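You operate a simulated robot arm through the tools that you are given. There is no shell and no other tool. Be economical: measure what you need, move in short steps, check, and stop when the job is done.

You are at the controls of a simulated robot arm. One attempt, no reset.

## Task
Restock the open yellow box with the Clips, Plugs and Pads packs.
Fine: each pack stands in the cell that bears its word; shut the clear lid once all three are in.

The check looks at the end state, three seconds after you hand in, the way a careful person would. Anything else that was tipped, shoved, dropped, spilled or broken makes it a failure. Lids that push on must go on centred and level and be pressed home; caps that screw on are set level and turned clockwise until they are tight.

## Robot
A 5-joint arm with a two-finger parallel gripper, fixed in place. Base frame: the origin is at the foot of the arm, x ahead of it, y to its left, z up; the work surface is at about z = 0. Readings come in m, degrees, newtons and seconds.
With the tool pointing down near the work surface it reaches from about 0.26 to 0.68 m from the base axis. Its first joint turns from -66.0 to 66.0 degrees. The tool tilts only in the upright plane through the base axis and itself; it spins freely about its own axis. Payload 2.9 kg.
The tool frame sits at the grasp point between the pads (the TCP): z along the fingers, y along the line on which they close. The tips reach 0.03 m beyond it. The gripper opens to 0.11 m. The fingers are 0.02 m wide and 0.01 m thick; the gripper's body (0.048 by 0.112 m) begins 0.055 m behind the TCP.
Orientation is that of the tool frame in the base frame, as a unit quaternion [x, y, z, w]. With the fingers straight down and closing along the base's y, the tool's x points along the base's -x, its y along +y and its z along -z.

## Interface
- The arm moves only by the tool step_arm. Its argument "rows" is a list of rows, each a list of 6 numbers: the shift along the base's x, y, z in m, then the turn, a rotation vector about the base's x, y, z in degrees. In form: [[dx, dy, dz, wx, wy, wz], ...]. A call has 1 to 20 rows; each row is the pose to reach, as a shift and turn from the pose commanded when the call began. "fingers" is the opening, from 0 (shut) to 1 (fully open), set as the call begins (left out, the last holds). Rows are played at 5 a second. More than 0.05 m and 8.6 degrees between two rows, or a gripper value outside its range, and nothing of the call is played. Where a pose cannot be reached the arm comes as near as it can. A force on the tool above 40 N (or 10 N above the force at the start of the call, whichever is more), or a blocked arm, ends the call early, and 0.2 s more pass. The fingers move at their own pace (about 0.108 m/s each) and stop on an object; they squeeze with about 32 N. The grip force told is the motor's: it shows also when the fingers shut on nothing. Time passes only in rows, and 0.2 s behind the last, so rows that repeat a pose let the fingers close. The reply holds the time, the measured pose of the TCP, the force on the tool along the base axes, the opening and the grip force, in the units named above and with some noise.
- Cameras (640 x 400 px; columns grow to the right, rows downward): "scene" is fixed at [0.0422, -0.4534, 0.6104]; the picture's right is [0.77, -0.63, 0.00], its down [-0.35, -0.42, -0.84] and it looks along [0.53, 0.65, -0.55] (base axes); focal length 278 px, centre (320, 200). "wrist" rides on the gripper at [0.072, 0.017, -0.103] in the tool frame; the picture's right is [-0.23, 0.97, 0.00], its down [-0.76, -0.18, -0.62] and it looks along [-0.61, -0.14, 0.78] (tool axes); focal length 222 px, centre (320, 200). There is no depth. A picture from a camera that has moved, and an enlarged one, comes with that camera's place and axes in the base frame and with its lens. The place of the scene camera against the robot may be out by one fixed shift of up to 0.012 m in any direction.
- grab_frame(camera): a new picture of that camera. No time passes.
- inspect(camera, box): a new picture of the part [left, top, right, bottom] of that camera's present view, enlarged. No time passes.
- hand_in(): hands the job in; it is judged then, once.

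Work in short steps. Places have to be worked out from the pictures, the camera data and where the tool is seen: move nearer, look again, correct. Check each grasp and each placing, and mend what went wrong. You have 120 turns and 64 pictures in all, those below and enlarged ones among them. Open the gripper and draw the arm clear of the work before you hand the job in, unless the task says otherwise; then end with one line.

The tools are called after ">>>" as a command line: name --pt "numbers of a row" for each row, then --argument value for the rest, lists and objects as JSON in quotes. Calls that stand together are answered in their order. step_arm: Moves the arm, as the interface text tells. Its arguments: {"type":"object","properties":{"rows":{"type":"array"},"fingers":{"type":"number"}},"required":["rows"]} The other tools are called the same way: grab_frame (camera) takes a picture; inspect (camera, box) takes an enlarged picture of a part of a camera's view; hand_in () hands the job in.

At the start:

```text
time: 0.0
tcp_pos: [0.328, 0.151, 0.4438]
tcp_rot: [0.0, 1.0, -0.001, 0.001]
wrist_force: [0.1, -0.6, -1.1]
finger_gap: 0.1099
finger_force: 0.0
```

scene: 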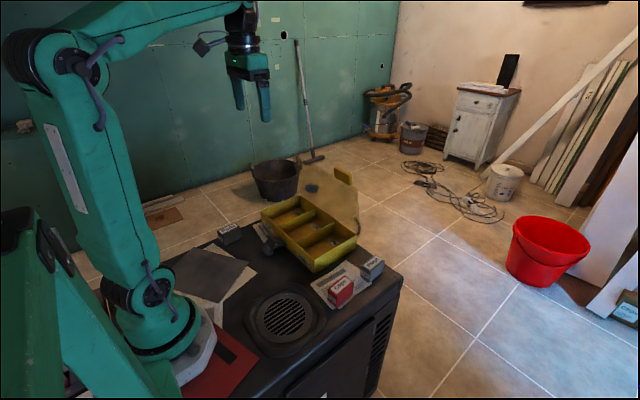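
wrist: 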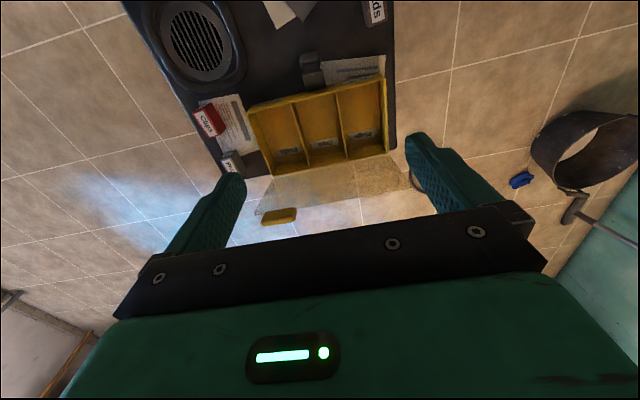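

The box, three packs and the open lid can be seen; I enlarge both views to measure them.

>>> inspect --camera "scene" --box '[200, 150, 420, 320]'

>>> inspect --camera "wrist" --box '[180, 0, 420, 230]'

```text
2.35 times, centred on (310, 235) of scene
camera zoom: at [0.0422, -0.4534, 0.6104], right [0.77, -0.63, 0.0], down [-0.35, -0.42, -0.84], along [0.53, 0.65, -0.55], focal length 654 px, centre (344, 118)
```

zoom: 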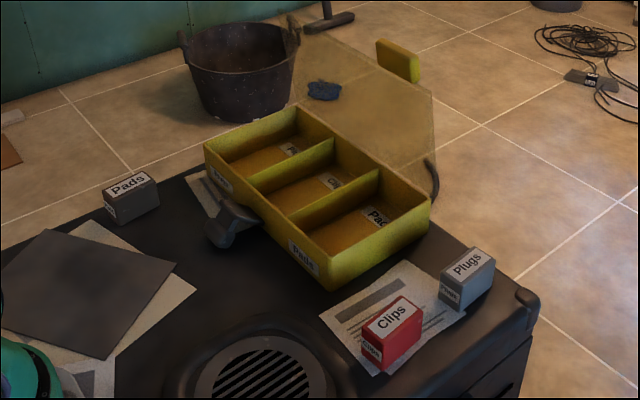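

```text
1.74 times, centred on (300, 115) of wrist
camera zoom: at [0.255, 0.1675, 0.548], right [0.23, 0.97, 0.0], down [0.76, -0.18, 0.62], along [0.61, -0.14, -0.78], focal length 386 px, centre (355, 348)
```

zoom: 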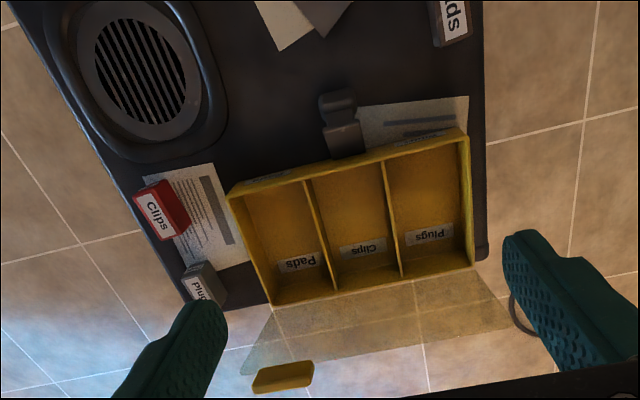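

The box spans about x 0.37–0.535, y −0.02–0.27, with the lid standing nearly upright at x≈0.53. Clips should be near (0.37, −0.12). I move above it and look closer.

>>> step_arm --pt "0.004 -0.027 -0.022 0 0 0" --pt "0.008 -0.054 -0.044 0 0 0" --pt "0.012 -0.081 -0.066 0 0 0" --pt "0.016 -0.108 -0.088 0 0 0" --pt "0.02 -0.135 -0.11 0 0 0" --pt "0.024 -0.162 -0.132 0 0 0" --pt "0.028 -0.189 -0.154 0 0 0" --pt "0.032 -0.216 -0.176 0 0 0" --pt "0.036 -0.243 -0.198 0 0 0" --pt "0.042 -0.271 -0.22 0 0 0" --pt "0.042 -0.271 -0.22 0 0 0"

>>> grab_frame --camera "wrist"

>>> grab_frame --camera "scene"

```text
time: 2.4
tcp_pos: [0.3678, -0.1202, 0.2238]
tcp_rot: [-0.001, 1.0, 0.0, 0.0]
wrist_force: [-0.7, -0.3, 0.3]
finger_gap: 0.11
finger_force: 0.0
```

```text
59 pictures are left
camera wrist: at [0.2951, -0.1035, 0.3284], right [0.23, 0.97, 0.0], down [0.76, -0.18, 0.62], along [0.61, -0.14, -0.78], focal length 222 px, centre (320, 200)
```

wrist: 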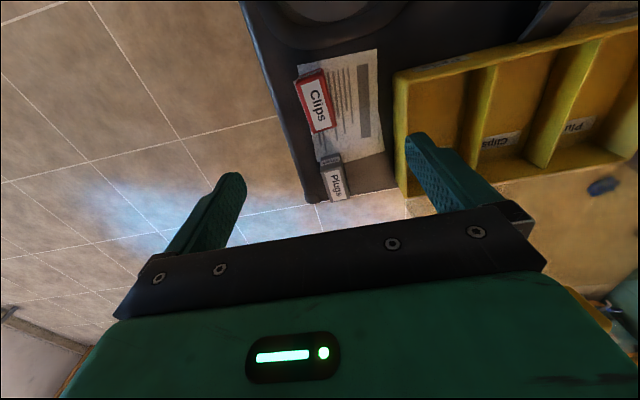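

```text
58 pictures are left
```

scene: 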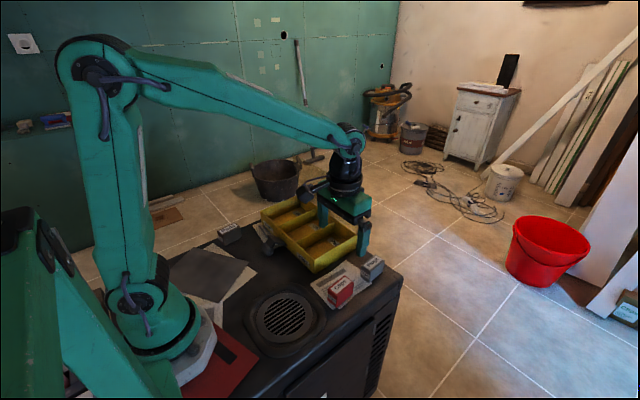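

Clips and Plugs are both in view now; I enlarge to measure their corners.

>>> inspect --camera "wrist" --box '[270, 40, 430, 210]'

>>> inspect --camera "scene" --box '[300, 240, 400, 310]'

```text
2.35 times, centred on (350, 125) of wrist
camera zoom: at [0.2951, -0.1035, 0.3284], right [0.23, 0.97, 0.0], down [0.76, -0.18, 0.62], along [0.61, -0.14, -0.78], focal length 523 px, centre (249, 376)
```

zoom: 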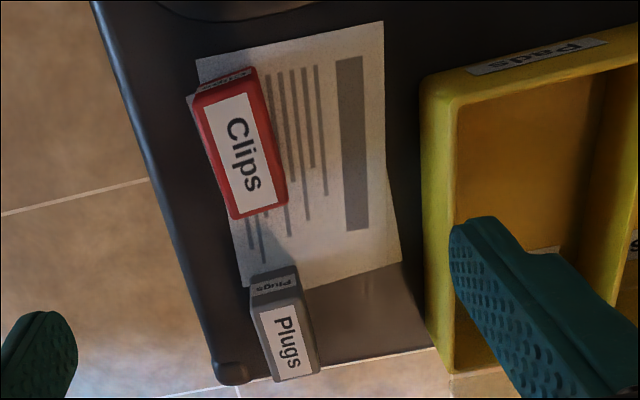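

```text
5.71 times, centred on (350, 275) of scene
camera zoom: at [0.0422, -0.4534, 0.6104], right [0.77, -0.63, 0.0], down [-0.35, -0.42, -0.84], along [0.53, 0.65, -0.55], focal length 1589 px, centre (149, -229)
```

zoom: 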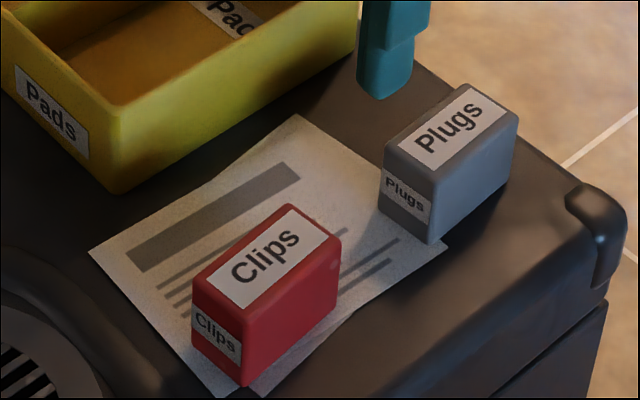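

Clips measures about 0.068×0.032 m, centred near (0.373, −0.123) and aligned with x. I come down to z≈0.09 with a partial opening and check.

>>> step_arm --pt "0.003 -0.002 -0.03 0 0 0" --pt "0.005 -0.003 -0.06 0 0 0" --pt "0.005 -0.003 -0.09 0 0 0" --pt "0.005 -0.003 -0.13 0 0 0" --pt "0.005 -0.003 -0.13 0 0 0" --fingers 0.65

>>> grab_frame --camera "wrist"

>>> inspect --camera "scene" --box '[290, 210, 410, 310]'

```text
time: 3.6
tcp_pos: [0.3732, -0.1215, 0.0932]
tcp_rot: [0.0, 1.0, 0.001, 0.0]
wrist_force: [-0.5, 0.2, 0.5]
finger_gap: 0.0717
finger_force: 0.0
```

```text
55 pictures are left
camera wrist: at [0.3004, -0.1055, 0.1973], right [0.23, 0.97, 0.0], down [0.76, -0.18, 0.62], along [0.61, -0.14, -0.78], focal length 222 px, centre (320, 200)
```

wrist: 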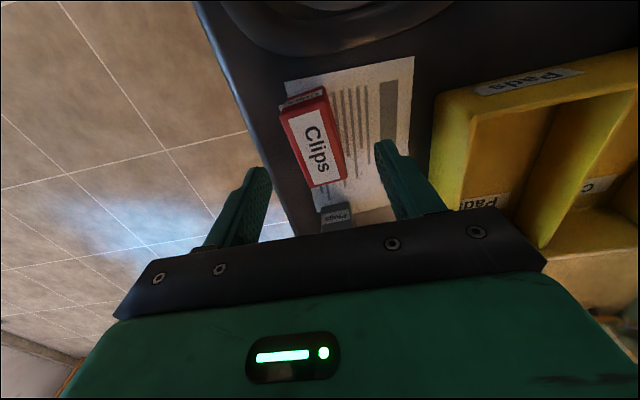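

```text
4.00 times, centred on (350, 260) of scene
camera zoom: at [0.0422, -0.4534, 0.6104], right [0.77, -0.63, 0.0], down [-0.35, -0.42, -0.84], along [0.53, 0.65, -0.55], focal length 1112 px, centre (200, -40)
```

zoom: 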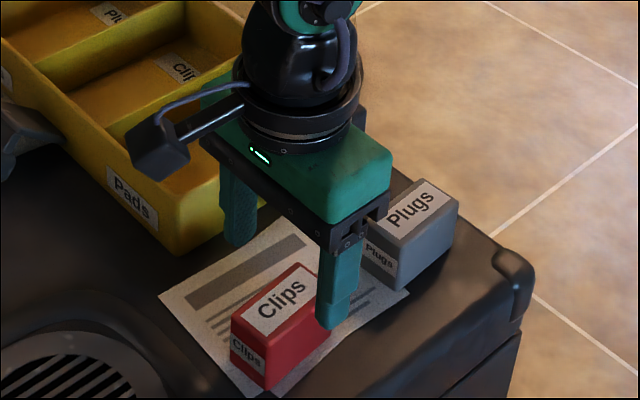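

Views agree: Clips centre ≈(0.372, −0.124), top ≈0.034. I lower to z≈0.036 astride it, then close.

>>> step_arm --pt "0 -0.002 -0.02 0 0 0" --pt "0 -0.002 -0.04 0 0 0" --pt "0 -0.002 -0.058 0 0 0" --pt "0 -0.002 -0.058 0 0 0"

>>> step_arm --pt "0 0 0 0 0 0" --pt "0 0 0 0 0 0" --pt "0 0 0 0 0 0" --fingers 0.0

>>> grab_frame --camera "wrist"

```text
time: 4.6
tcp_pos: [0.3736, -0.1244, 0.0362]
tcp_rot: [0.0, 1.0, 0.0, 0.0]
wrist_force: [0.1, -0.7, -0.5]
finger_gap: 0.0717
finger_force: 0.1
```

```text
time: 5.4
tcp_pos: [0.3732, -0.1254, 0.036]
tcp_rot: [0.0, 1.0, 0.0, 0.0]
wrist_force: [-0.1, -0.7, 1.4]
finger_gap: 0.0334
finger_force: 32.4
```

```text
53 pictures are left
camera wrist: at [0.3009, -0.1082, 0.1398], right [0.23, 0.97, 0.0], down [0.76, -0.18, 0.62], along [0.61, -0.14, -0.78], focal length 222 px, centre (320, 200)
```

wrist: 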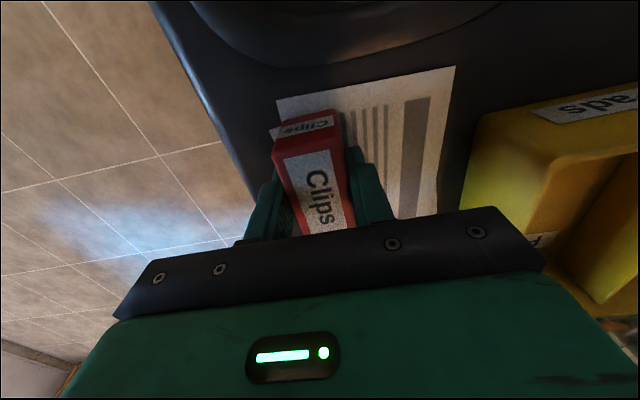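

Clips is gripped (gap 0.033). I lift it and carry it to above the middle cell.

>>> step_arm --pt "0 0 0.03 0 0 0" --pt "0 0 0.07 0 0 0" --pt "0 0 0.11 0 0 0" --pt "0 0 0.15 0 0 0" --pt "0.005 0.04 0.165 0 0 0" --pt "0.01 0.08 0.165 0 0 0" --pt "0.02 0.12 0.165 0 0 0" --pt "0.03 0.16 0.165 0 0 0" --pt "0.04 0.2 0.165 0 0 0" --pt "0.05 0.24 0.165 0 0 0" --pt "0.05 0.248 0.165 0 0 0" --pt "0.05 0.248 0.165 0 0 0"

>>> grab_frame --camera "wrist"

>>> grab_frame --camera "scene"

```text
time: 8.0
tcp_pos: [0.4255, 0.122, 0.201]
tcp_rot: [0.0, 1.0, 0.0, 0.0]
wrist_force: [-0.1, 0.2, 0.5]
finger_gap: 0.0004
finger_force: 32.0
```

```text
52 pictures are left
camera wrist: at [0.353, 0.1389, 0.3056], right [0.23, 0.97, 0.0], down [0.76, -0.18, 0.62], along [0.61, -0.14, -0.78], focal length 222 px, centre (320, 200)
```

wrist: 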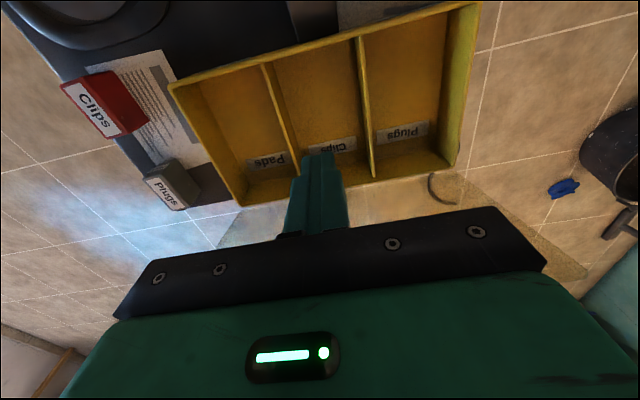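

```text
51 pictures are left
```

scene: 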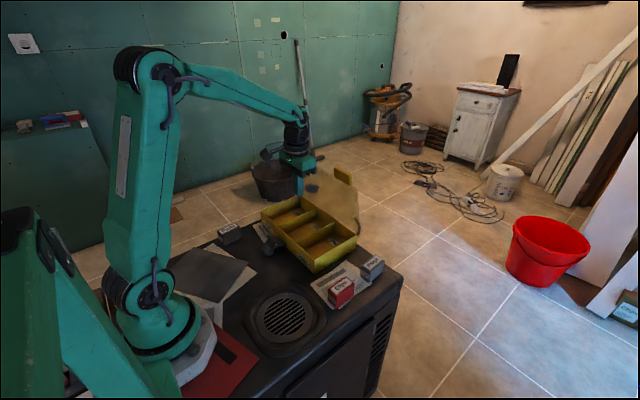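

The gap reads 0, so the pack slipped out; it still stands upright on the table. I use this view to measure the cells, then look at Clips again.

>>> inspect --camera "wrist" --box '[160, 0, 490, 210]'

>>> inspect --camera "scene" --box '[300, 240, 400, 310]'

```text
1.90 times, centred on (325, 105) of wrist
camera zoom: at [0.353, 0.1389, 0.3056], right [0.23, 0.97, 0.0], down [0.76, -0.18, 0.62], along [0.61, -0.14, -0.78], focal length 423 px, centre (310, 381)
```

zoom: 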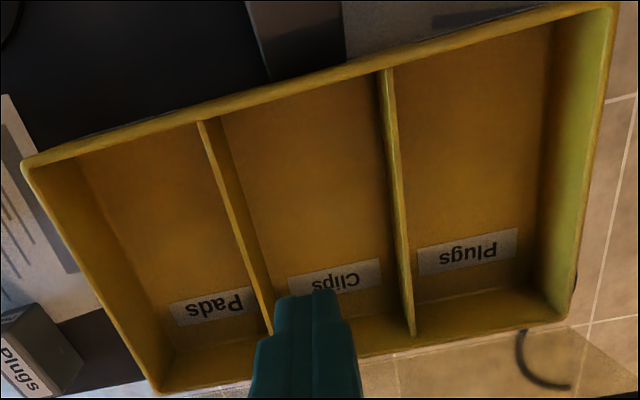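

```text
5.71 times, centred on (350, 275) of scene
camera zoom: at [0.0422, -0.4534, 0.6104], right [0.77, -0.63, 0.0], down [-0.35, -0.42, -0.84], along [0.53, 0.65, -0.55], focal length 1589 px, centre (149, -229)
```

zoom: 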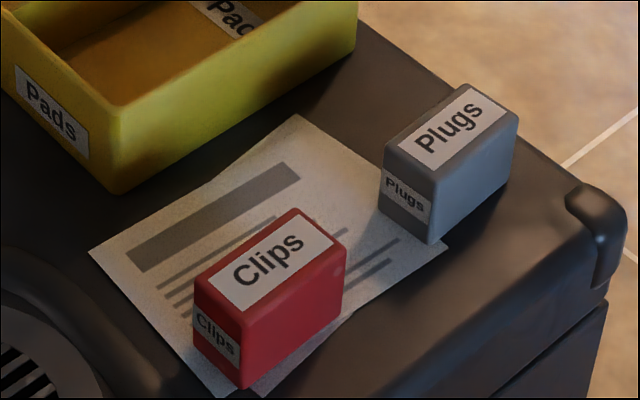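

Box rim works out at z≈0.068, x 0.366–0.525; cell centres are y≈0.036 (Pads), 0.125 (Clips), 0.217 (Plugs). I go back over Clips with the fingers open, high enough to clear the rim.

>>> step_arm --pt "-0.01 -0.04 0 0 0 0" --pt "-0.02 -0.08 0 0 0 0" --pt "-0.03 -0.12 0 0 0 0" --pt "-0.04 -0.16 0 0 0 0" --pt "-0.05 -0.2 0 0 0 0" --pt "-0.05 -0.248 0 0 0 0" --pt "-0.05 -0.248 -0.04 0 0 0" --pt "-0.05 -0.248 -0.08 0 0 0" --pt "-0.05 -0.248 -0.1 0 0 0" --pt "-0.05 -0.248 -0.1 0 0 0" --fingers 0.65

>>> inspect --camera "wrist" --box '[220, 40, 420, 220]'

```text
time: 10.2
tcp_pos: [0.3744, -0.1246, 0.1009]
tcp_rot: [0.001, 1.0, 0.0, 0.0]
wrist_force: [0.4, 0.2, -0.2]
finger_gap: 0.0716
finger_force: 0.0
```

```text
2.22 times, centred on (320, 130) of wrist
camera zoom: at [0.3019, -0.109, 0.2044], right [0.23, 0.97, 0.0], down [0.76, -0.18, 0.62], along [0.61, -0.14, -0.78], focal length 494 px, centre (320, 356)
```

zoom: 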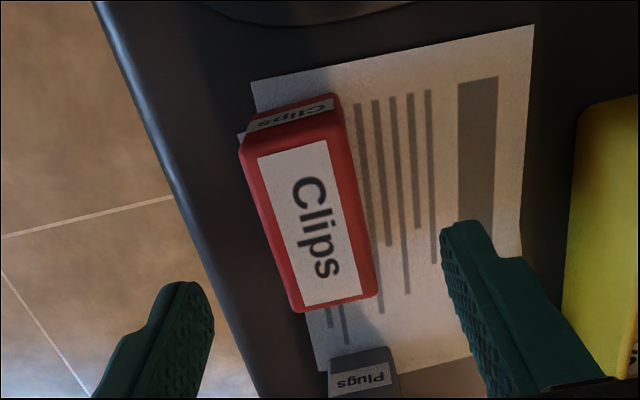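

Clips is unchanged in pose, centre (0.3745, −0.127), height ≈0.038. I grip slightly lower and lift slowly by 1 cm to test the hold.

>>> step_arm --pt "0 -0.002 -0.03 0 0 0" --pt "0 -0.002 -0.055 0 0 0" --pt "0 -0.002 -0.069 0 0 0" --pt "0 -0.002 -0.069 0 0 0"

>>> step_arm --pt "0 0 0 0 0 0" --pt "0 0 0 0 0 0" --pt "0 0 0 0 0 0" --pt "0 0 0 0 0 0" --pt "0 0 0 0 0 0" --fingers 0.0

>>> step_arm --pt "0 0 0.001 0 0 0" --pt "0 0 0.003 0 0 0" --pt "0 0 0.006 0 0 0" --pt "0 0 0.01 0 0 0" --pt "0 0 0.01 0 0 0"

>>> grab_frame --camera "wrist"

```text
time: 11.2
tcp_pos: [0.375, -0.1262, 0.0309]
tcp_rot: [0.0, 1.0, 0.0, 0.0]
wrist_force: [0.9, -0.2, -0.7]
finger_gap: 0.0716
finger_force: 0.0
```

```text
time: 12.4
tcp_pos: [0.3746, -0.1271, 0.0325]
tcp_rot: [0.0, 1.0, 0.0, 0.0]
wrist_force: [-0.2, -0.1, -0.5]
finger_gap: 0.0331
finger_force: 32.3
```

```text
time: 13.6
tcp_pos: [0.375, -0.1277, 0.0416]
tcp_rot: [0.0, 1.0, 0.0, -0.001]
wrist_force: [-0.3, 0.8, -1.5]
finger_gap: 0.0335
finger_force: 32.2
```

```text
47 pictures are left
camera wrist: at [0.3018, -0.1103, 0.1454], right [0.23, 0.97, 0.0], down [0.76, -0.18, 0.62], along [0.61, -0.14, -0.78], focal length 222 px, centre (320, 200)
```

wrist: 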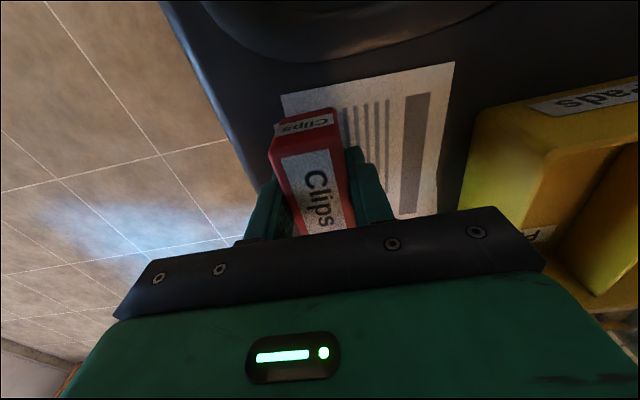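

The pack seems to be coming up (about 1 N load, gap 0.0335). I continue lifting gently and check.

>>> step_arm --pt "0 0 0.006 0 0 0" --pt "0 0 0.014 0 0 0" --pt "0 0 0.022 0 0 0" --pt "0 0 0.03 0 0 0" --pt "0 0 0.038 0 0 0" --pt "0 0 0.046 0 0 0" --pt "0 0 0.05 0 0 0"

>>> grab_frame --camera "wrist"

>>> inspect --camera "scene" --box '[290, 210, 410, 310]'

```text
time: 15.2
tcp_pos: [0.3747, -0.1265, 0.0924]
tcp_rot: [0.0, 1.0, 0.0, 0.0]
wrist_force: [0.1, 0.1, -0.5]
finger_gap: 0.0333
finger_force: 31.6
```

```text
46 pictures are left
camera wrist: at [0.3019, -0.1099, 0.1957], right [0.23, 0.97, 0.0], down [0.76, -0.18, 0.62], along [0.61, -0.14, -0.78], focal length 222 px, centre (320, 200)
```

wrist: 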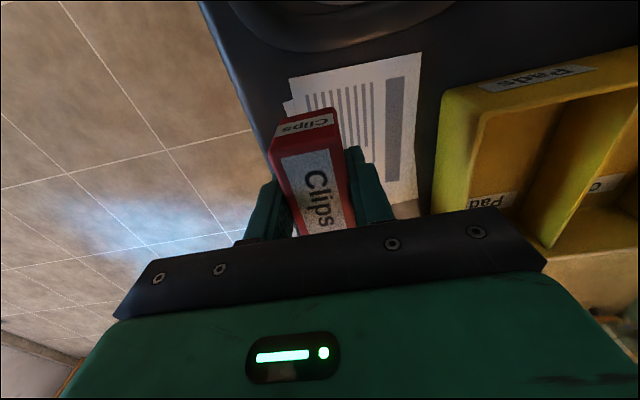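

```text
4.00 times, centred on (350, 260) of scene
camera zoom: at [0.0422, -0.4534, 0.6104], right [0.77, -0.63, 0.0], down [-0.35, -0.42, -0.84], along [0.53, 0.65, -0.55], focal length 1112 px, centre (200, -40)
```

zoom: 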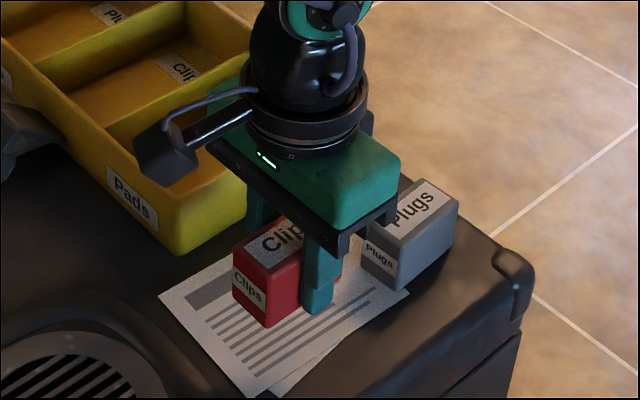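

Clips is held. I raise gently to z≈0.15 and travel at moderate speed to over the middle cell.

>>> step_arm --pt "0 0 0.008 0 0 0" --pt "0 0 0.018 0 0 0" --pt "0 0 0.028 0 0 0" --pt "0 0 0.038 0 0 0" --pt "0 0 0.048 0 0 0" --pt "0 0 0.056 0 0 0" --pt "0.002 0.008 0.06 0 0 0" --pt "0.005 0.02 0.06 0 0 0" --pt "0.01 0.04 0.06 0 0 0" --pt "0.015 0.06 0.06 0 0 0" --pt "0.02 0.08 0.06 0 0 0" --pt "0.025 0.1 0.06 0 0 0" --pt "0.03 0.12 0.06 0 0 0" --pt "0.035 0.14 0.06 0 0 0" --pt "0.04 0.16 0.06 0 0 0" --pt "0.045 0.18 0.06 0 0 0" --pt "0.05 0.2 0.06 0 0 0" --pt "0.055 0.22 0.06 0 0 0" --pt "0.06 0.24 0.06 0 0 0" --pt "0.062 0.251 0.06 0 0 0"

>>> grab_frame --camera "wrist"

>>> inspect --camera "scene" --box '[220, 130, 380, 280]'

```text
time: 19.4
tcp_pos: [0.4362, 0.1239, 0.1519]
tcp_rot: [0.0, 1.0, 0.0, 0.0]
wrist_force: [0.5, 0.1, -0.1]
finger_gap: 0.0335
finger_force: 32.5
```

```text
44 pictures are left
camera wrist: at [0.3633, 0.1406, 0.2555], right [0.23, 0.97, 0.0], down [0.76, -0.18, 0.62], along [0.61, -0.14, -0.78], focal length 222 px, centre (320, 200)
```

wrist: 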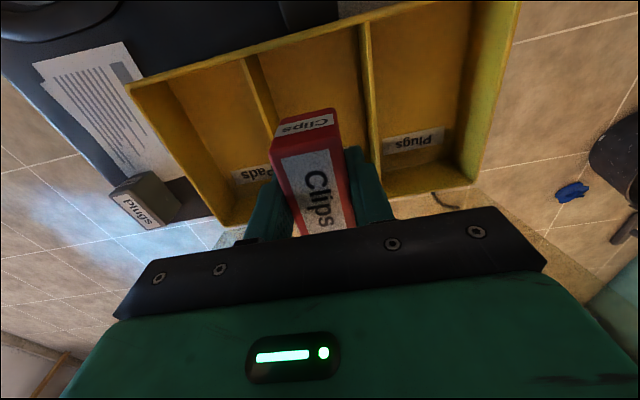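

```text
2.67 times, centred on (300, 205) of scene
camera zoom: at [0.0422, -0.4534, 0.6104], right [0.77, -0.63, 0.0], down [-0.35, -0.42, -0.84], along [0.53, 0.65, -0.55], focal length 742 px, centre (373, 187)
```

zoom: 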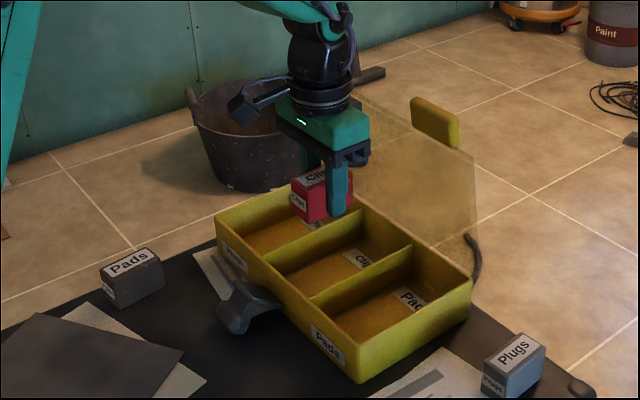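

Clips hangs centred above its cell. I lower it to just above the cell floor.

>>> step_arm --pt "0 0.001 -0.01 0 0 0" --pt "0 0.001 -0.025 0 0 0" --pt "0 0.001 -0.04 0 0 0" --pt "0 0.001 -0.055 0 0 0" --pt "0 0.001 -0.07 0 0 0" --pt "0 0.001 -0.085 0 0 0" --pt "0 0.001 -0.097 0 0 0" --pt "0 0.001 -0.107 0 0 0" --pt "0 0.001 -0.107 0 0 0"

>>> step_arm --pt "0 0 -0.002 0 0 0" --pt "0 0 -0.004 0 0 0" --pt "0 0 -0.006 0 0 0" --pt "0 0 -0.006 0 0 0"

>>> grab_frame --camera "wrist"

```text
time: 21.4
tcp_pos: [0.4372, 0.1253, 0.0444]
tcp_rot: [-0.001, 1.0, 0.001, 0.0]
wrist_force: [-0.4, -0.9, -0.4]
finger_gap: 0.0332
finger_force: 32.2
```

```text
time: 22.4
tcp_pos: [0.4368, 0.1246, 0.0395]
tcp_rot: [0.0, 1.0, 0.001, 0.0]
wrist_force: [0.2, 0.3, -1.2]
finger_gap: 0.0336
finger_force: 31.9
```

```text
42 pictures are left
camera wrist: at [0.3637, 0.1417, 0.1429], right [0.23, 0.97, 0.0], down [0.76, -0.18, 0.62], along [0.61, -0.14, -0.78], focal length 222 px, centre (320, 200)
```

wrist: 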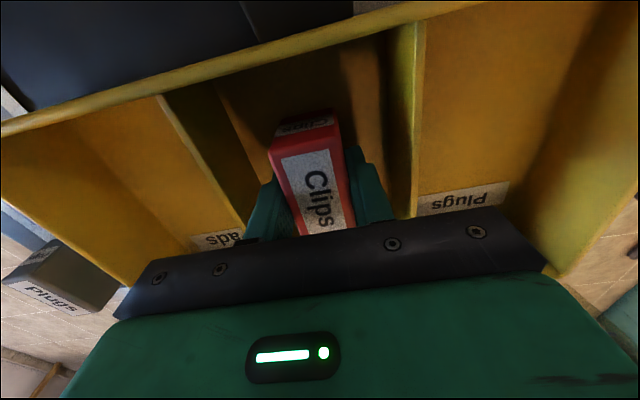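

No contact yet and the pack is centred. I lower further in 1 mm steps, watching the force.

>>> step_arm --pt "0 0 -0.001 0 0 0" --pt "0 0 -0.002 0 0 0" --pt "0 0 -0.003 0 0 0" --pt "0 0 -0.003 0 0 0"

>>> step_arm --pt "0 0 -0.001 0 0 0" --pt "0 0 -0.002 0 0 0" --pt "0 0 -0.002 0 0 0"

```text
time: 23.4
tcp_pos: [0.4362, 0.1252, 0.0357]
tcp_rot: [0.0, 1.0, 0.001, 0.0]
wrist_force: [0.9, -0.9, 1.5]
finger_gap: 0.0334
finger_force: 31.8
```

```text
time: 24.2
tcp_pos: [0.4371, 0.1248, 0.0353]
tcp_rot: [0.0, 1.0, 0.001, 0.001]
wrist_force: [-8.3, -4.0, 30.3]
finger_gap: 0.0335
finger_force: 31.9
```

Contact with the floor (30 N up). I release with a limited opening and rise straight up slowly.

>>> step_arm --pt "0 0 0.001 0 0 0" --pt "0 0 0.002 0 0 0" --pt "0 0 0.002 0 0 0" --fingers 0.48

>>> step_arm --pt "0 0 0.01 0 0 0" --pt "0 0 0.03 0 0 0" --pt "0 0 0.06 0 0 0" --pt "0 0 0.1 0 0 0" --pt "0 0 0.13 0 0 0" --pt "0 0 0.13 0 0 0"

>>> grab_frame --camera "wrist"

```text
time: 25.0
tcp_pos: [0.4361, 0.1248, 0.0358]
tcp_rot: [0.001, 1.0, -0.001, 0.0]
wrist_force: [1.0, -0.2, 4.8]
finger_gap: 0.0523
finger_force: 0.0
```

```text
time: 26.4
tcp_pos: [0.4346, 0.1244, 0.1665]
tcp_rot: [0.0, 1.0, 0.0, -0.001]
wrist_force: [0.2, -0.3, 0.8]
finger_gap: 0.0527
finger_force: 0.1
```

```text
41 pictures are left
camera wrist: at [0.3631, 0.1409, 0.2702], right [0.23, 0.97, 0.0], down [0.76, -0.18, 0.62], along [0.61, -0.14, -0.78], focal length 222 px, centre (320, 200)
```

wrist: 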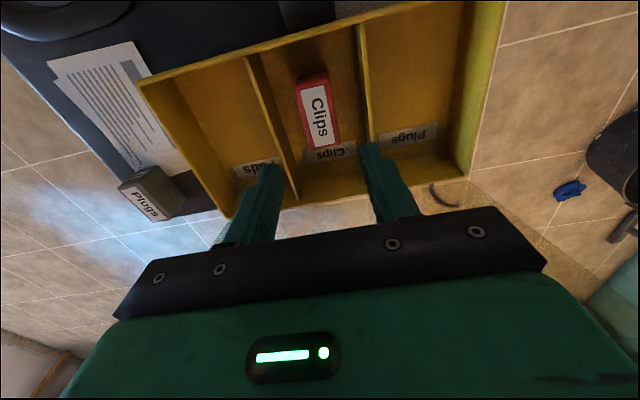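

Clips stands in its cell. Next is Plugs, judged near (0.495, −0.123); I move over there to look.

>>> step_arm --pt "0 -0.045 0 0 0 0" --pt "0 -0.09 0 0 0 0" --pt "0 -0.135 0 0 0 0" --pt "0 -0.18 0 0 0 0" --pt "0 -0.225 0 0 0 0" --pt "0.02 -0.245 0 0 0 0" --pt "0.055 -0.245 -0.02 0 0 0" --pt "0.055 -0.245 -0.05 0 0 0" --pt "0.055 -0.245 -0.05 0 0 0" --fingers 0.65

>>> inspect --camera "wrist" --box '[220, 40, 420, 220]'

```text
time: 28.4
tcp_pos: [0.4927, -0.1201, 0.1164]
tcp_rot: [-0.001, 1.0, 0.001, 0.0]
wrist_force: [-0.8, -0.4, 0.0]
finger_gap: 0.0716
finger_force: 0.1
```

```text
2.22 times, centred on (320, 130) of wrist
camera zoom: at [0.4193, -0.1033, 0.2208], right [0.23, 0.97, 0.0], down [0.76, -0.18, 0.62], along [0.61, -0.14, -0.78], focal length 494 px, centre (320, 356)
```

zoom: 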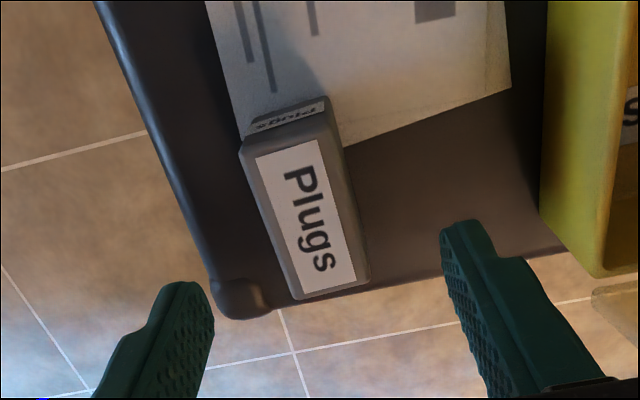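

Plugs is centred near (0.495, −0.124), yawed about +2.5°. I descend with that small turn, grip, and lift slowly.

>>> step_arm --pt "0.002 -0.004 -0.03 0 0 2.5" --pt "0.002 -0.004 -0.06 0 0 2.5" --pt "0.002 -0.004 -0.075 0 0 2.5" --pt "0.002 -0.004 -0.084 0 0 2.5" --pt "0.002 -0.004 -0.084 0 0 2.5"

>>> step_arm --pt "0 0 0 0 0 0" --pt "0 0 0 0 0 0" --pt "0 0 0 0 0 0" --pt "0 0 0 0 0 0" --pt "0 0 0 0 0 0" --fingers 0.0

>>> step_arm --pt "0 0 0.001 0 0 0" --pt "0 0 0.003 0 0 0" --pt "0 0 0.006 0 0 0" --pt "0 0 0.012 0 0 0" --pt "0 0 0.02 0 0 0" --pt "0 0 0.028 0 0 0" --pt "0 0 0.036 0 0 0" --pt "0 0 0.044 0 0 0" --pt "0 0 0.05 0 0 0"

>>> grab_frame --camera "wrist"

```text
time: 29.6
tcp_pos: [0.4937, -0.1243, 0.0297]
tcp_rot: [-0.022, 1.0, 0.0, 0.0]
wrist_force: [0.7, 1.1, 0.6]
finger_gap: 0.0716
finger_force: 0.1
```

```text
time: 30.8
tcp_pos: [0.4929, -0.124, 0.0317]
tcp_rot: [-0.022, 1.0, -0.001, 0.0]
wrist_force: [-0.7, -0.1, -0.3]
finger_gap: 0.0334
finger_force: 32.1
```

```text
time: 32.8
tcp_pos: [0.4933, -0.1245, 0.0819]
tcp_rot: [-0.022, 1.0, 0.0, 0.0]
wrist_force: [-0.1, -0.8, -0.2]
finger_gap: 0.0335
finger_force: 32.2
```

```text
39 pictures are left
camera wrist: at [0.4207, -0.1109, 0.1865], right [0.18, 0.98, 0.0], down [0.77, -0.14, 0.62], along [0.61, -0.12, -0.78], focal length 222 px, centre (320, 200)
```

wrist: 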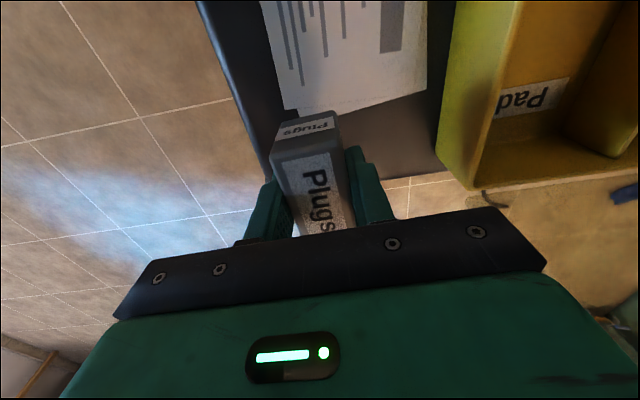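

Plugs is held. I lift to z≈0.155, retreat in x away from the lid, undo the turn, then carry across to y≈0.217.

>>> step_arm --pt "0 0 0.006 0 0 0" --pt "0 0 0.016 0 0 0" --pt "0 0 0.028 0 0 0" --pt "0 0 0.04 0 0 0" --pt "-0.004 0 0.052 0 0 0" --pt "-0.015 0 0.064 0 0 -1" --pt "-0.03 0 0.072 0 0 -2" --pt "-0.045 0.005 0.072 0 0 -2.5" --pt "-0.056 0.015 0.072 0 0 -2.5" --pt "-0.056 0.035 0.072 0 0 -2.5" --pt "-0.056 0.055 0.072 0 0 -2.5" --pt "-0.056 0.08 0.072 0 0 -2.5" --pt "-0.056 0.105 0.072 0 0 -2.5" --pt "-0.056 0.13 0.072 0 0 -2.5" --pt "-0.056 0.155 0.072 0 0 -2.5" --pt "-0.056 0.18 0.072 0 0 -2.5"

>>> step_arm --pt "0 0.01 0 0 0 0" --pt "0 0.03 0 0 0 0" --pt "0 0.055 0 0 0 0" --pt "0 0.08 0 0 0 0" --pt "0 0.105 0 0 0 0" --pt "0 0.13 0 0 0 0" --pt "0 0.15 0 0 0 0" --pt "0 0.1615 0 0 0 0" --pt "0 0.1615 0 0 0 0"

>>> grab_frame --camera "wrist"

```text
time: 36.2
tcp_pos: [0.4375, 0.0547, 0.1528]
tcp_rot: [0.0, 1.0, 0.0, 0.0]
wrist_force: [0.2, -0.9, -0.5]
finger_gap: 0.0335
finger_force: 32.6
```

```text
time: 38.2
tcp_pos: [0.4371, 0.2188, 0.1534]
tcp_rot: [0.0, 1.0, 0.0, 0.0]
wrist_force: [0.2, -0.4, -0.7]
finger_gap: 0.0334
finger_force: 32.0
```

```text
38 pictures are left
camera wrist: at [0.3647, 0.2345, 0.2577], right [0.23, 0.97, 0.0], down [0.76, -0.18, 0.62], along [0.61, -0.14, -0.78], focal length 222 px, centre (320, 200)
```

wrist: 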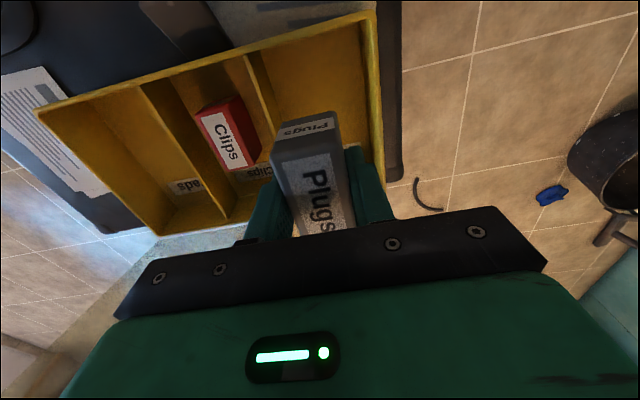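

Plugs is over its cell (clear span ≈0.18–0.262). I lower to just above the floor.

>>> step_arm --pt "0 0.001 -0.01 0 0 0" --pt "0 0.002 -0.025 0 0 0" --pt "0 0.002 -0.04 0 0 0" --pt "0 0.002 -0.055 0 0 0" --pt "0 0.002 -0.07 0 0 0" --pt "0 0.002 -0.085 0 0 0" --pt "0 0.002 -0.1 0 0 0" --pt "0 0.002 -0.112 0 0 0" --pt "0 0.002 -0.112 0 0 0"

>>> step_arm --pt "0 0 -0.002 0 0 0" --pt "0 0 -0.004 0 0 0" --pt "0 0 -0.005 0 0 0" --pt "0 0 -0.005 0 0 0"

>>> grab_frame --camera "wrist"

```text
time: 40.2
tcp_pos: [0.4367, 0.2204, 0.0418]
tcp_rot: [0.001, 1.0, 0.0, 0.001]
wrist_force: [0.2, 0.0, -1.2]
finger_gap: 0.0334
finger_force: 32.1
```

```text
time: 41.2
tcp_pos: [0.4375, 0.2187, 0.036]
tcp_rot: [0.0, 1.0, 0.0, 0.0]
wrist_force: [-0.2, 0.2, -0.8]
finger_gap: 0.0332
finger_force: 32.0
```

```text
37 pictures are left
camera wrist: at [0.3649, 0.2367, 0.1405], right [0.23, 0.97, 0.0], down [0.76, -0.18, 0.62], along [0.61, -0.14, -0.78], focal length 222 px, centre (320, 200)
```

wrist: 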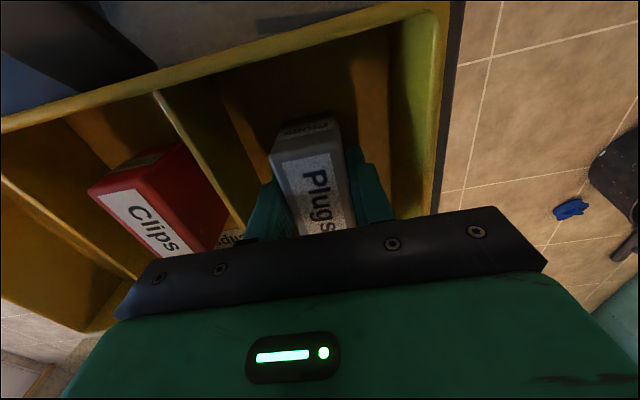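

It's well centred with about a millimetre to go; I feel for the floor, then release.

>>> step_arm --pt "0 0 -0.001 0 0 0" --pt "0 0 -0.002 0 0 0" --pt "0 0 -0.002 0 0 0"

>>> step_arm --pt "0 0 0 0 0 0" --pt "0 0 0.001 0 0 0" --pt "0 0 0.001 0 0 0" --fingers 0.45

>>> step_arm --pt "0 0 0.01 0 0 0" --pt "0 0 0.03 0 0 0" --pt "0 0 0.06 0 0 0" --pt "0 0 0.1 0 0 0" --pt "0 0 0.13 0 0 0" --pt "0 0 0.13 0 0 0"

>>> grab_frame --camera "wrist"

>>> inspect --camera "scene" --box '[200, 150, 360, 280]'

```text
time: 42.0
tcp_pos: [0.4375, 0.2202, 0.0354]
tcp_rot: [0.0, 1.0, 0.0, 0.001]
wrist_force: [-4.2, 0.2, 12.7]
finger_gap: 0.0333
finger_force: 32.0
```

```text
time: 42.8
tcp_pos: [0.4379, 0.2186, 0.0349]
tcp_rot: [0.0, 1.0, 0.0, 0.0]
wrist_force: [-0.1, -0.4, 0.0]
finger_gap: 0.0494
finger_force: 0.1
```

```text
time: 44.2
tcp_pos: [0.4371, 0.2193, 0.1652]
tcp_rot: [-0.001, 1.0, 0.0, -0.001]
wrist_force: [-0.2, 0.6, -0.9]
finger_gap: 0.0495
finger_force: 0.0
```

```text
36 pictures are left
camera wrist: at [0.3647, 0.2355, 0.2693], right [0.23, 0.97, 0.0], down [0.76, -0.18, 0.62], along [0.61, -0.14, -0.78], focal length 222 px, centre (320, 200)
```

wrist: 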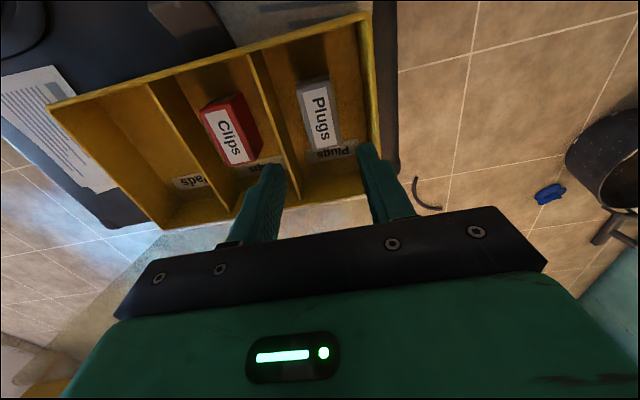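

```text
3.08 times, centred on (280, 215) of scene
camera zoom: at [0.0422, -0.4534, 0.6104], right [0.77, -0.63, 0.0], down [-0.35, -0.42, -0.84], along [0.53, 0.65, -0.55], focal length 856 px, centre (443, 154)
```

zoom: 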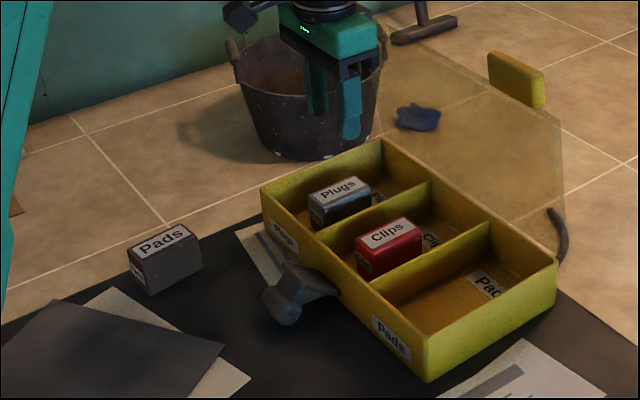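

Plugs and Clips are placed. Pads is near (0.265, 0.268); I move above it and look.

>>> step_arm --pt "-0.035 0.01 0 0 0 0" --pt "-0.07 0.02 0 0 0 0" --pt "-0.105 0.03 0 0 0 0" --pt "-0.14 0.04 0 0 0 0" --pt "-0.16 0.047 0 0 0 0" --pt "-0.16 0.047 -0.03 0 0 0" --pt "-0.16 0.047 -0.03 0 0 0" --fingers 0.65

>>> grab_frame --camera "wrist"

>>> inspect --camera "scene" --box '[180, 180, 300, 260]'

```text
time: 45.8
tcp_pos: [0.2775, 0.267, 0.1358]
tcp_rot: [-0.001, 1.0, 0.0, 0.0]
wrist_force: [-0.1, 0.4, -0.4]
finger_gap: 0.0715
finger_force: 0.1
```

```text
34 pictures are left
camera wrist: at [0.2056, 0.2837, 0.2393], right [0.23, 0.97, 0.0], down [0.76, -0.18, 0.62], along [0.61, -0.14, -0.78], focal length 222 px, centre (320, 200)
```

wrist: 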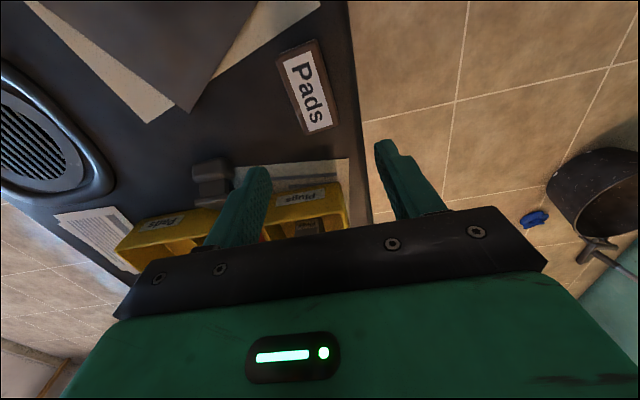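

```text
5.00 times, centred on (240, 220) of scene
camera zoom: at [0.0422, -0.4534, 0.6104], right [0.77, -0.63, 0.0], down [-0.35, -0.42, -0.84], along [0.53, 0.65, -0.55], focal length 1390 px, centre (720, 100)
```

zoom: 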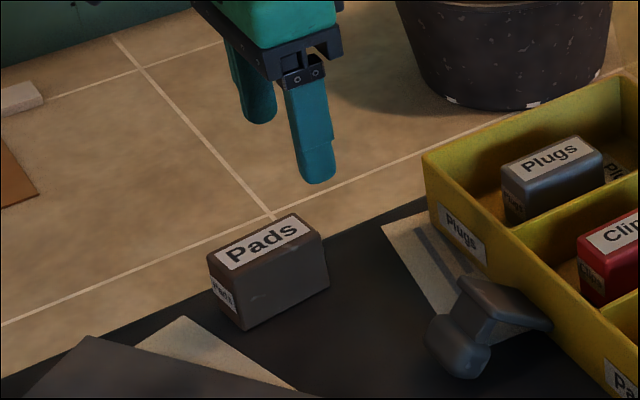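

Pads centre is about (0.249, 0.266), yaw about +4°. I centre above it with that turn and check once more.

>>> step_arm --pt "-0.014 0 -0.01 0 0 2" --pt "-0.028 -0.001 -0.02 0 0 3.5" --pt "-0.028 -0.001 -0.035 0 0 3.5" --pt "-0.028 -0.001 -0.035 0 0 3.5"

>>> inspect --camera "wrist" --box '[220, 40, 420, 220]'

```text
time: 46.8
tcp_pos: [0.2515, 0.266, 0.1008]
tcp_rot: [-0.031, 1.0, 0.0, 0.0]
wrist_force: [0.1, -0.5, 0.3]
finger_gap: 0.0717
finger_force: 0.0
```

```text
2.22 times, centred on (320, 130) of wrist
camera zoom: at [0.1768, 0.2771, 0.2043], right [0.17, 0.99, 0.0], down [0.77, -0.13, 0.62], along [0.61, -0.1, -0.78], focal length 494 px, centre (320, 356)
```

zoom: 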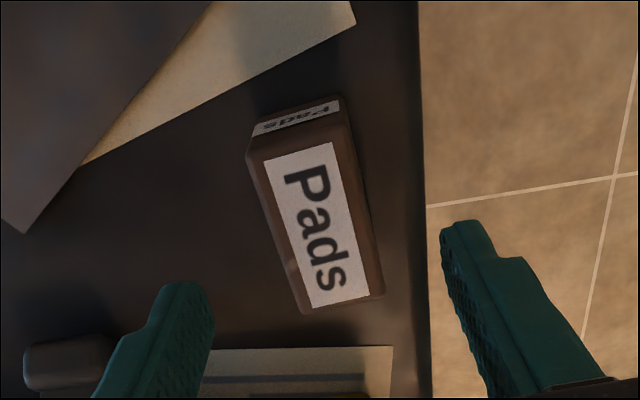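

The view matches the good Clips approach, so the tool is aligned. I descend, grip and lift slowly.

>>> step_arm --pt "0 0 -0.03 0 0 0" --pt "0 0 -0.055 0 0 0" --pt "0 0 -0.068 0 0 0" --pt "0 0 -0.068 0 0 0"

>>> step_arm --pt "0 0 0 0 0 0" --pt "0 0 0 0 0 0" --pt "0 0 0 0 0 0" --pt "0 0 0 0 0 0" --pt "0 0 0 0 0 0" --fingers 0.0

>>> step_arm --pt "0 0 0.001 0 0 0" --pt "0 0 0.003 0 0 0" --pt "0 0 0.006 0 0 0" --pt "0 0 0.012 0 0 0" --pt "0 0 0.02 0 0 0" --pt "0 0 0.028 0 0 0" --pt "0 0 0.036 0 0 0" --pt "0 0 0.044 0 0 0" --pt "0 0 0.05 0 0 0"

>>> grab_frame --camera "wrist"

```text
time: 47.8
tcp_pos: [0.249, 0.2643, 0.0318]
tcp_rot: [-0.031, 1.0, 0.0, 0.0]
wrist_force: [-0.8, -0.4, 0.2]
finger_gap: 0.0715
finger_force: 0.1
```

```text
time: 49.0
tcp_pos: [0.2488, 0.2634, 0.0313]
tcp_rot: [-0.031, 1.0, 0.0, 0.0]
wrist_force: [0.7, 0.8, -0.7]
finger_gap: 0.0336
finger_force: 32.0
```

```text
time: 51.0
tcp_pos: [0.2503, 0.2659, 0.0838]
tcp_rot: [-0.03, 1.0, 0.0, 0.0]
wrist_force: [-0.1, 0.1, -0.9]
finger_gap: 0.0333
finger_force: 31.8
```

```text
31 pictures are left
camera wrist: at [0.1772, 0.278, 0.1871], right [0.17, 0.99, 0.0], down [0.77, -0.13, 0.62], along [0.61, -0.1, -0.78], focal length 222 px, centre (320, 200)
```

wrist: 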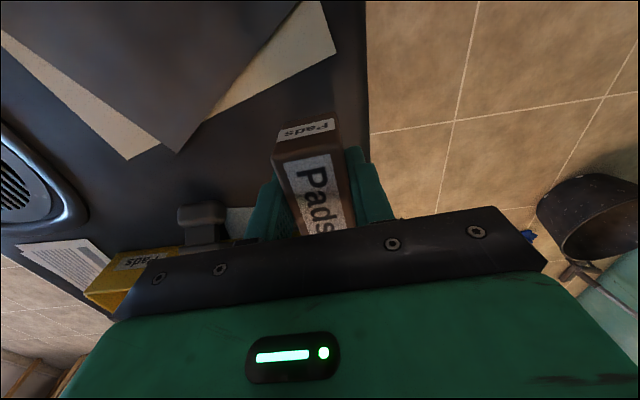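

Pads is held. I raise it to z≈0.157 and carry it to above its cell, undoing the turn.

>>> step_arm --pt "0 0 0.006 0 0 0" --pt "0 0 0.016 0 0 0" --pt "0 0 0.028 0 0 0" --pt "0 0 0.04 0 0 0" --pt "0 0 0.054 0 0 0" --pt "0.004 -0.005 0.066 0 0 0" --pt "0.012 -0.015 0.072 0 0 -1" --pt "0.025 -0.03 0.072 0 0 -2" --pt "0.04 -0.05 0.072 0 0 -3" --pt "0.055 -0.07 0.072 0 0 -3.5" --pt "0.07 -0.09 0.072 0 0 -3.5" --pt "0.085 -0.11 0.072 0 0 -3.5" --pt "0.1 -0.13 0.072 0 0 -3.5" --pt "0.115 -0.15 0.072 0 0 -3.5" --pt "0.13 -0.17 0.072 0 0 -3.5" --pt "0.145 -0.19 0.072 0 0 -3.5" --pt "0.16 -0.21 0.072 0 0 -3.5" --pt "0.175 -0.223 0.072 0 0 -3.5" --pt "0.186 -0.229 0.072 0 0 -3.5" --pt "0.186 -0.229 0.072 0 0 -3.5"

>>> grab_frame --camera "wrist"

```text
time: 55.2
tcp_pos: [0.4365, 0.034, 0.1548]
tcp_rot: [0.001, 1.0, 0.0, 0.0]
wrist_force: [0.2, -0.3, -0.7]
finger_gap: 0.0334
finger_force: 31.8
```

```text
30 pictures are left
camera wrist: at [0.3635, 0.0517, 0.2593], right [0.23, 0.97, 0.0], down [0.76, -0.18, 0.62], along [0.61, -0.14, -0.78], focal length 222 px, centre (320, 200)
```

wrist: 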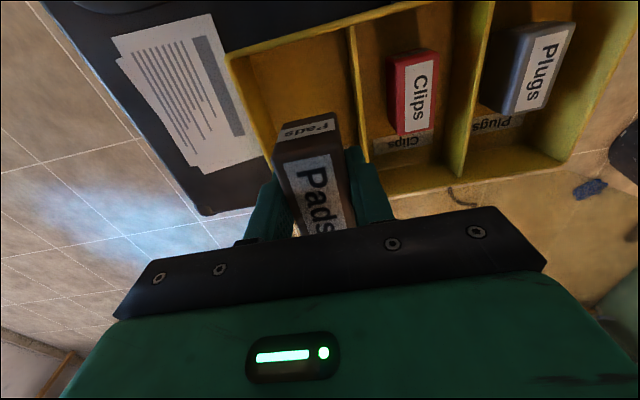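

Aligned over the Pads cell (clear span ≈ −0.008–0.073). I lower to just above the floor.

>>> step_arm --pt "0 -0.001 -0.01 0 0 0" --pt "0 -0.001 -0.025 0 0 0" --pt "0 -0.001 -0.04 0 0 0" --pt "0 -0.001 -0.055 0 0 0" --pt "0 -0.001 -0.07 0 0 0" --pt "0 -0.001 -0.085 0 0 0" --pt "0 -0.001 -0.1 0 0 0" --pt "0 -0.001 -0.112 0 0 0" --pt "0 -0.001 -0.116 0 0 0" --pt "0 -0.001 -0.116 0 0 0"

>>> grab_frame --camera "wrist"

>>> step_arm --pt "0 0 -0.002 0 0 0" --pt "0 0 -0.003 0 0 0" --pt "0 0 -0.004 0 0 0" --pt "0 0 -0.004 0 0 0"

```text
time: 57.4
tcp_pos: [0.4357, 0.0361, 0.0387]
tcp_rot: [0.0, 1.0, 0.0, -0.001]
wrist_force: [0.1, 0.3, -0.8]
finger_gap: 0.0336
finger_force: 32.1
```

```text
29 pictures are left
camera wrist: at [0.3632, 0.0529, 0.1421], right [0.23, 0.97, 0.0], down [0.76, -0.18, 0.62], along [0.61, -0.14, -0.78], focal length 222 px, centre (320, 200)
```

wrist: 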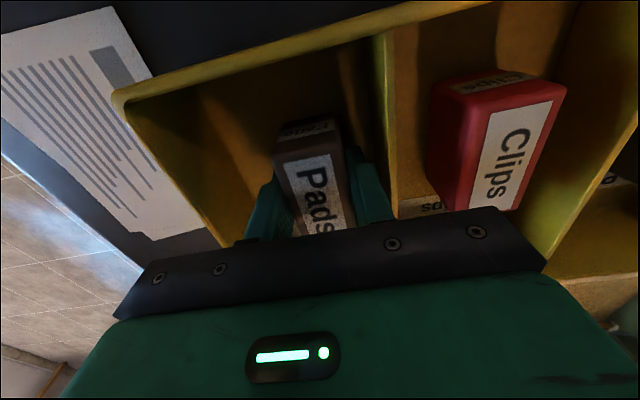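

```text
time: 58.4
tcp_pos: [0.437, 0.0361, 0.036]
tcp_rot: [0.0, 1.0, 0.0, 0.002]
wrist_force: [-6.7, 6.2, 29.2]
finger_gap: 0.0334
finger_force: 32.3
```

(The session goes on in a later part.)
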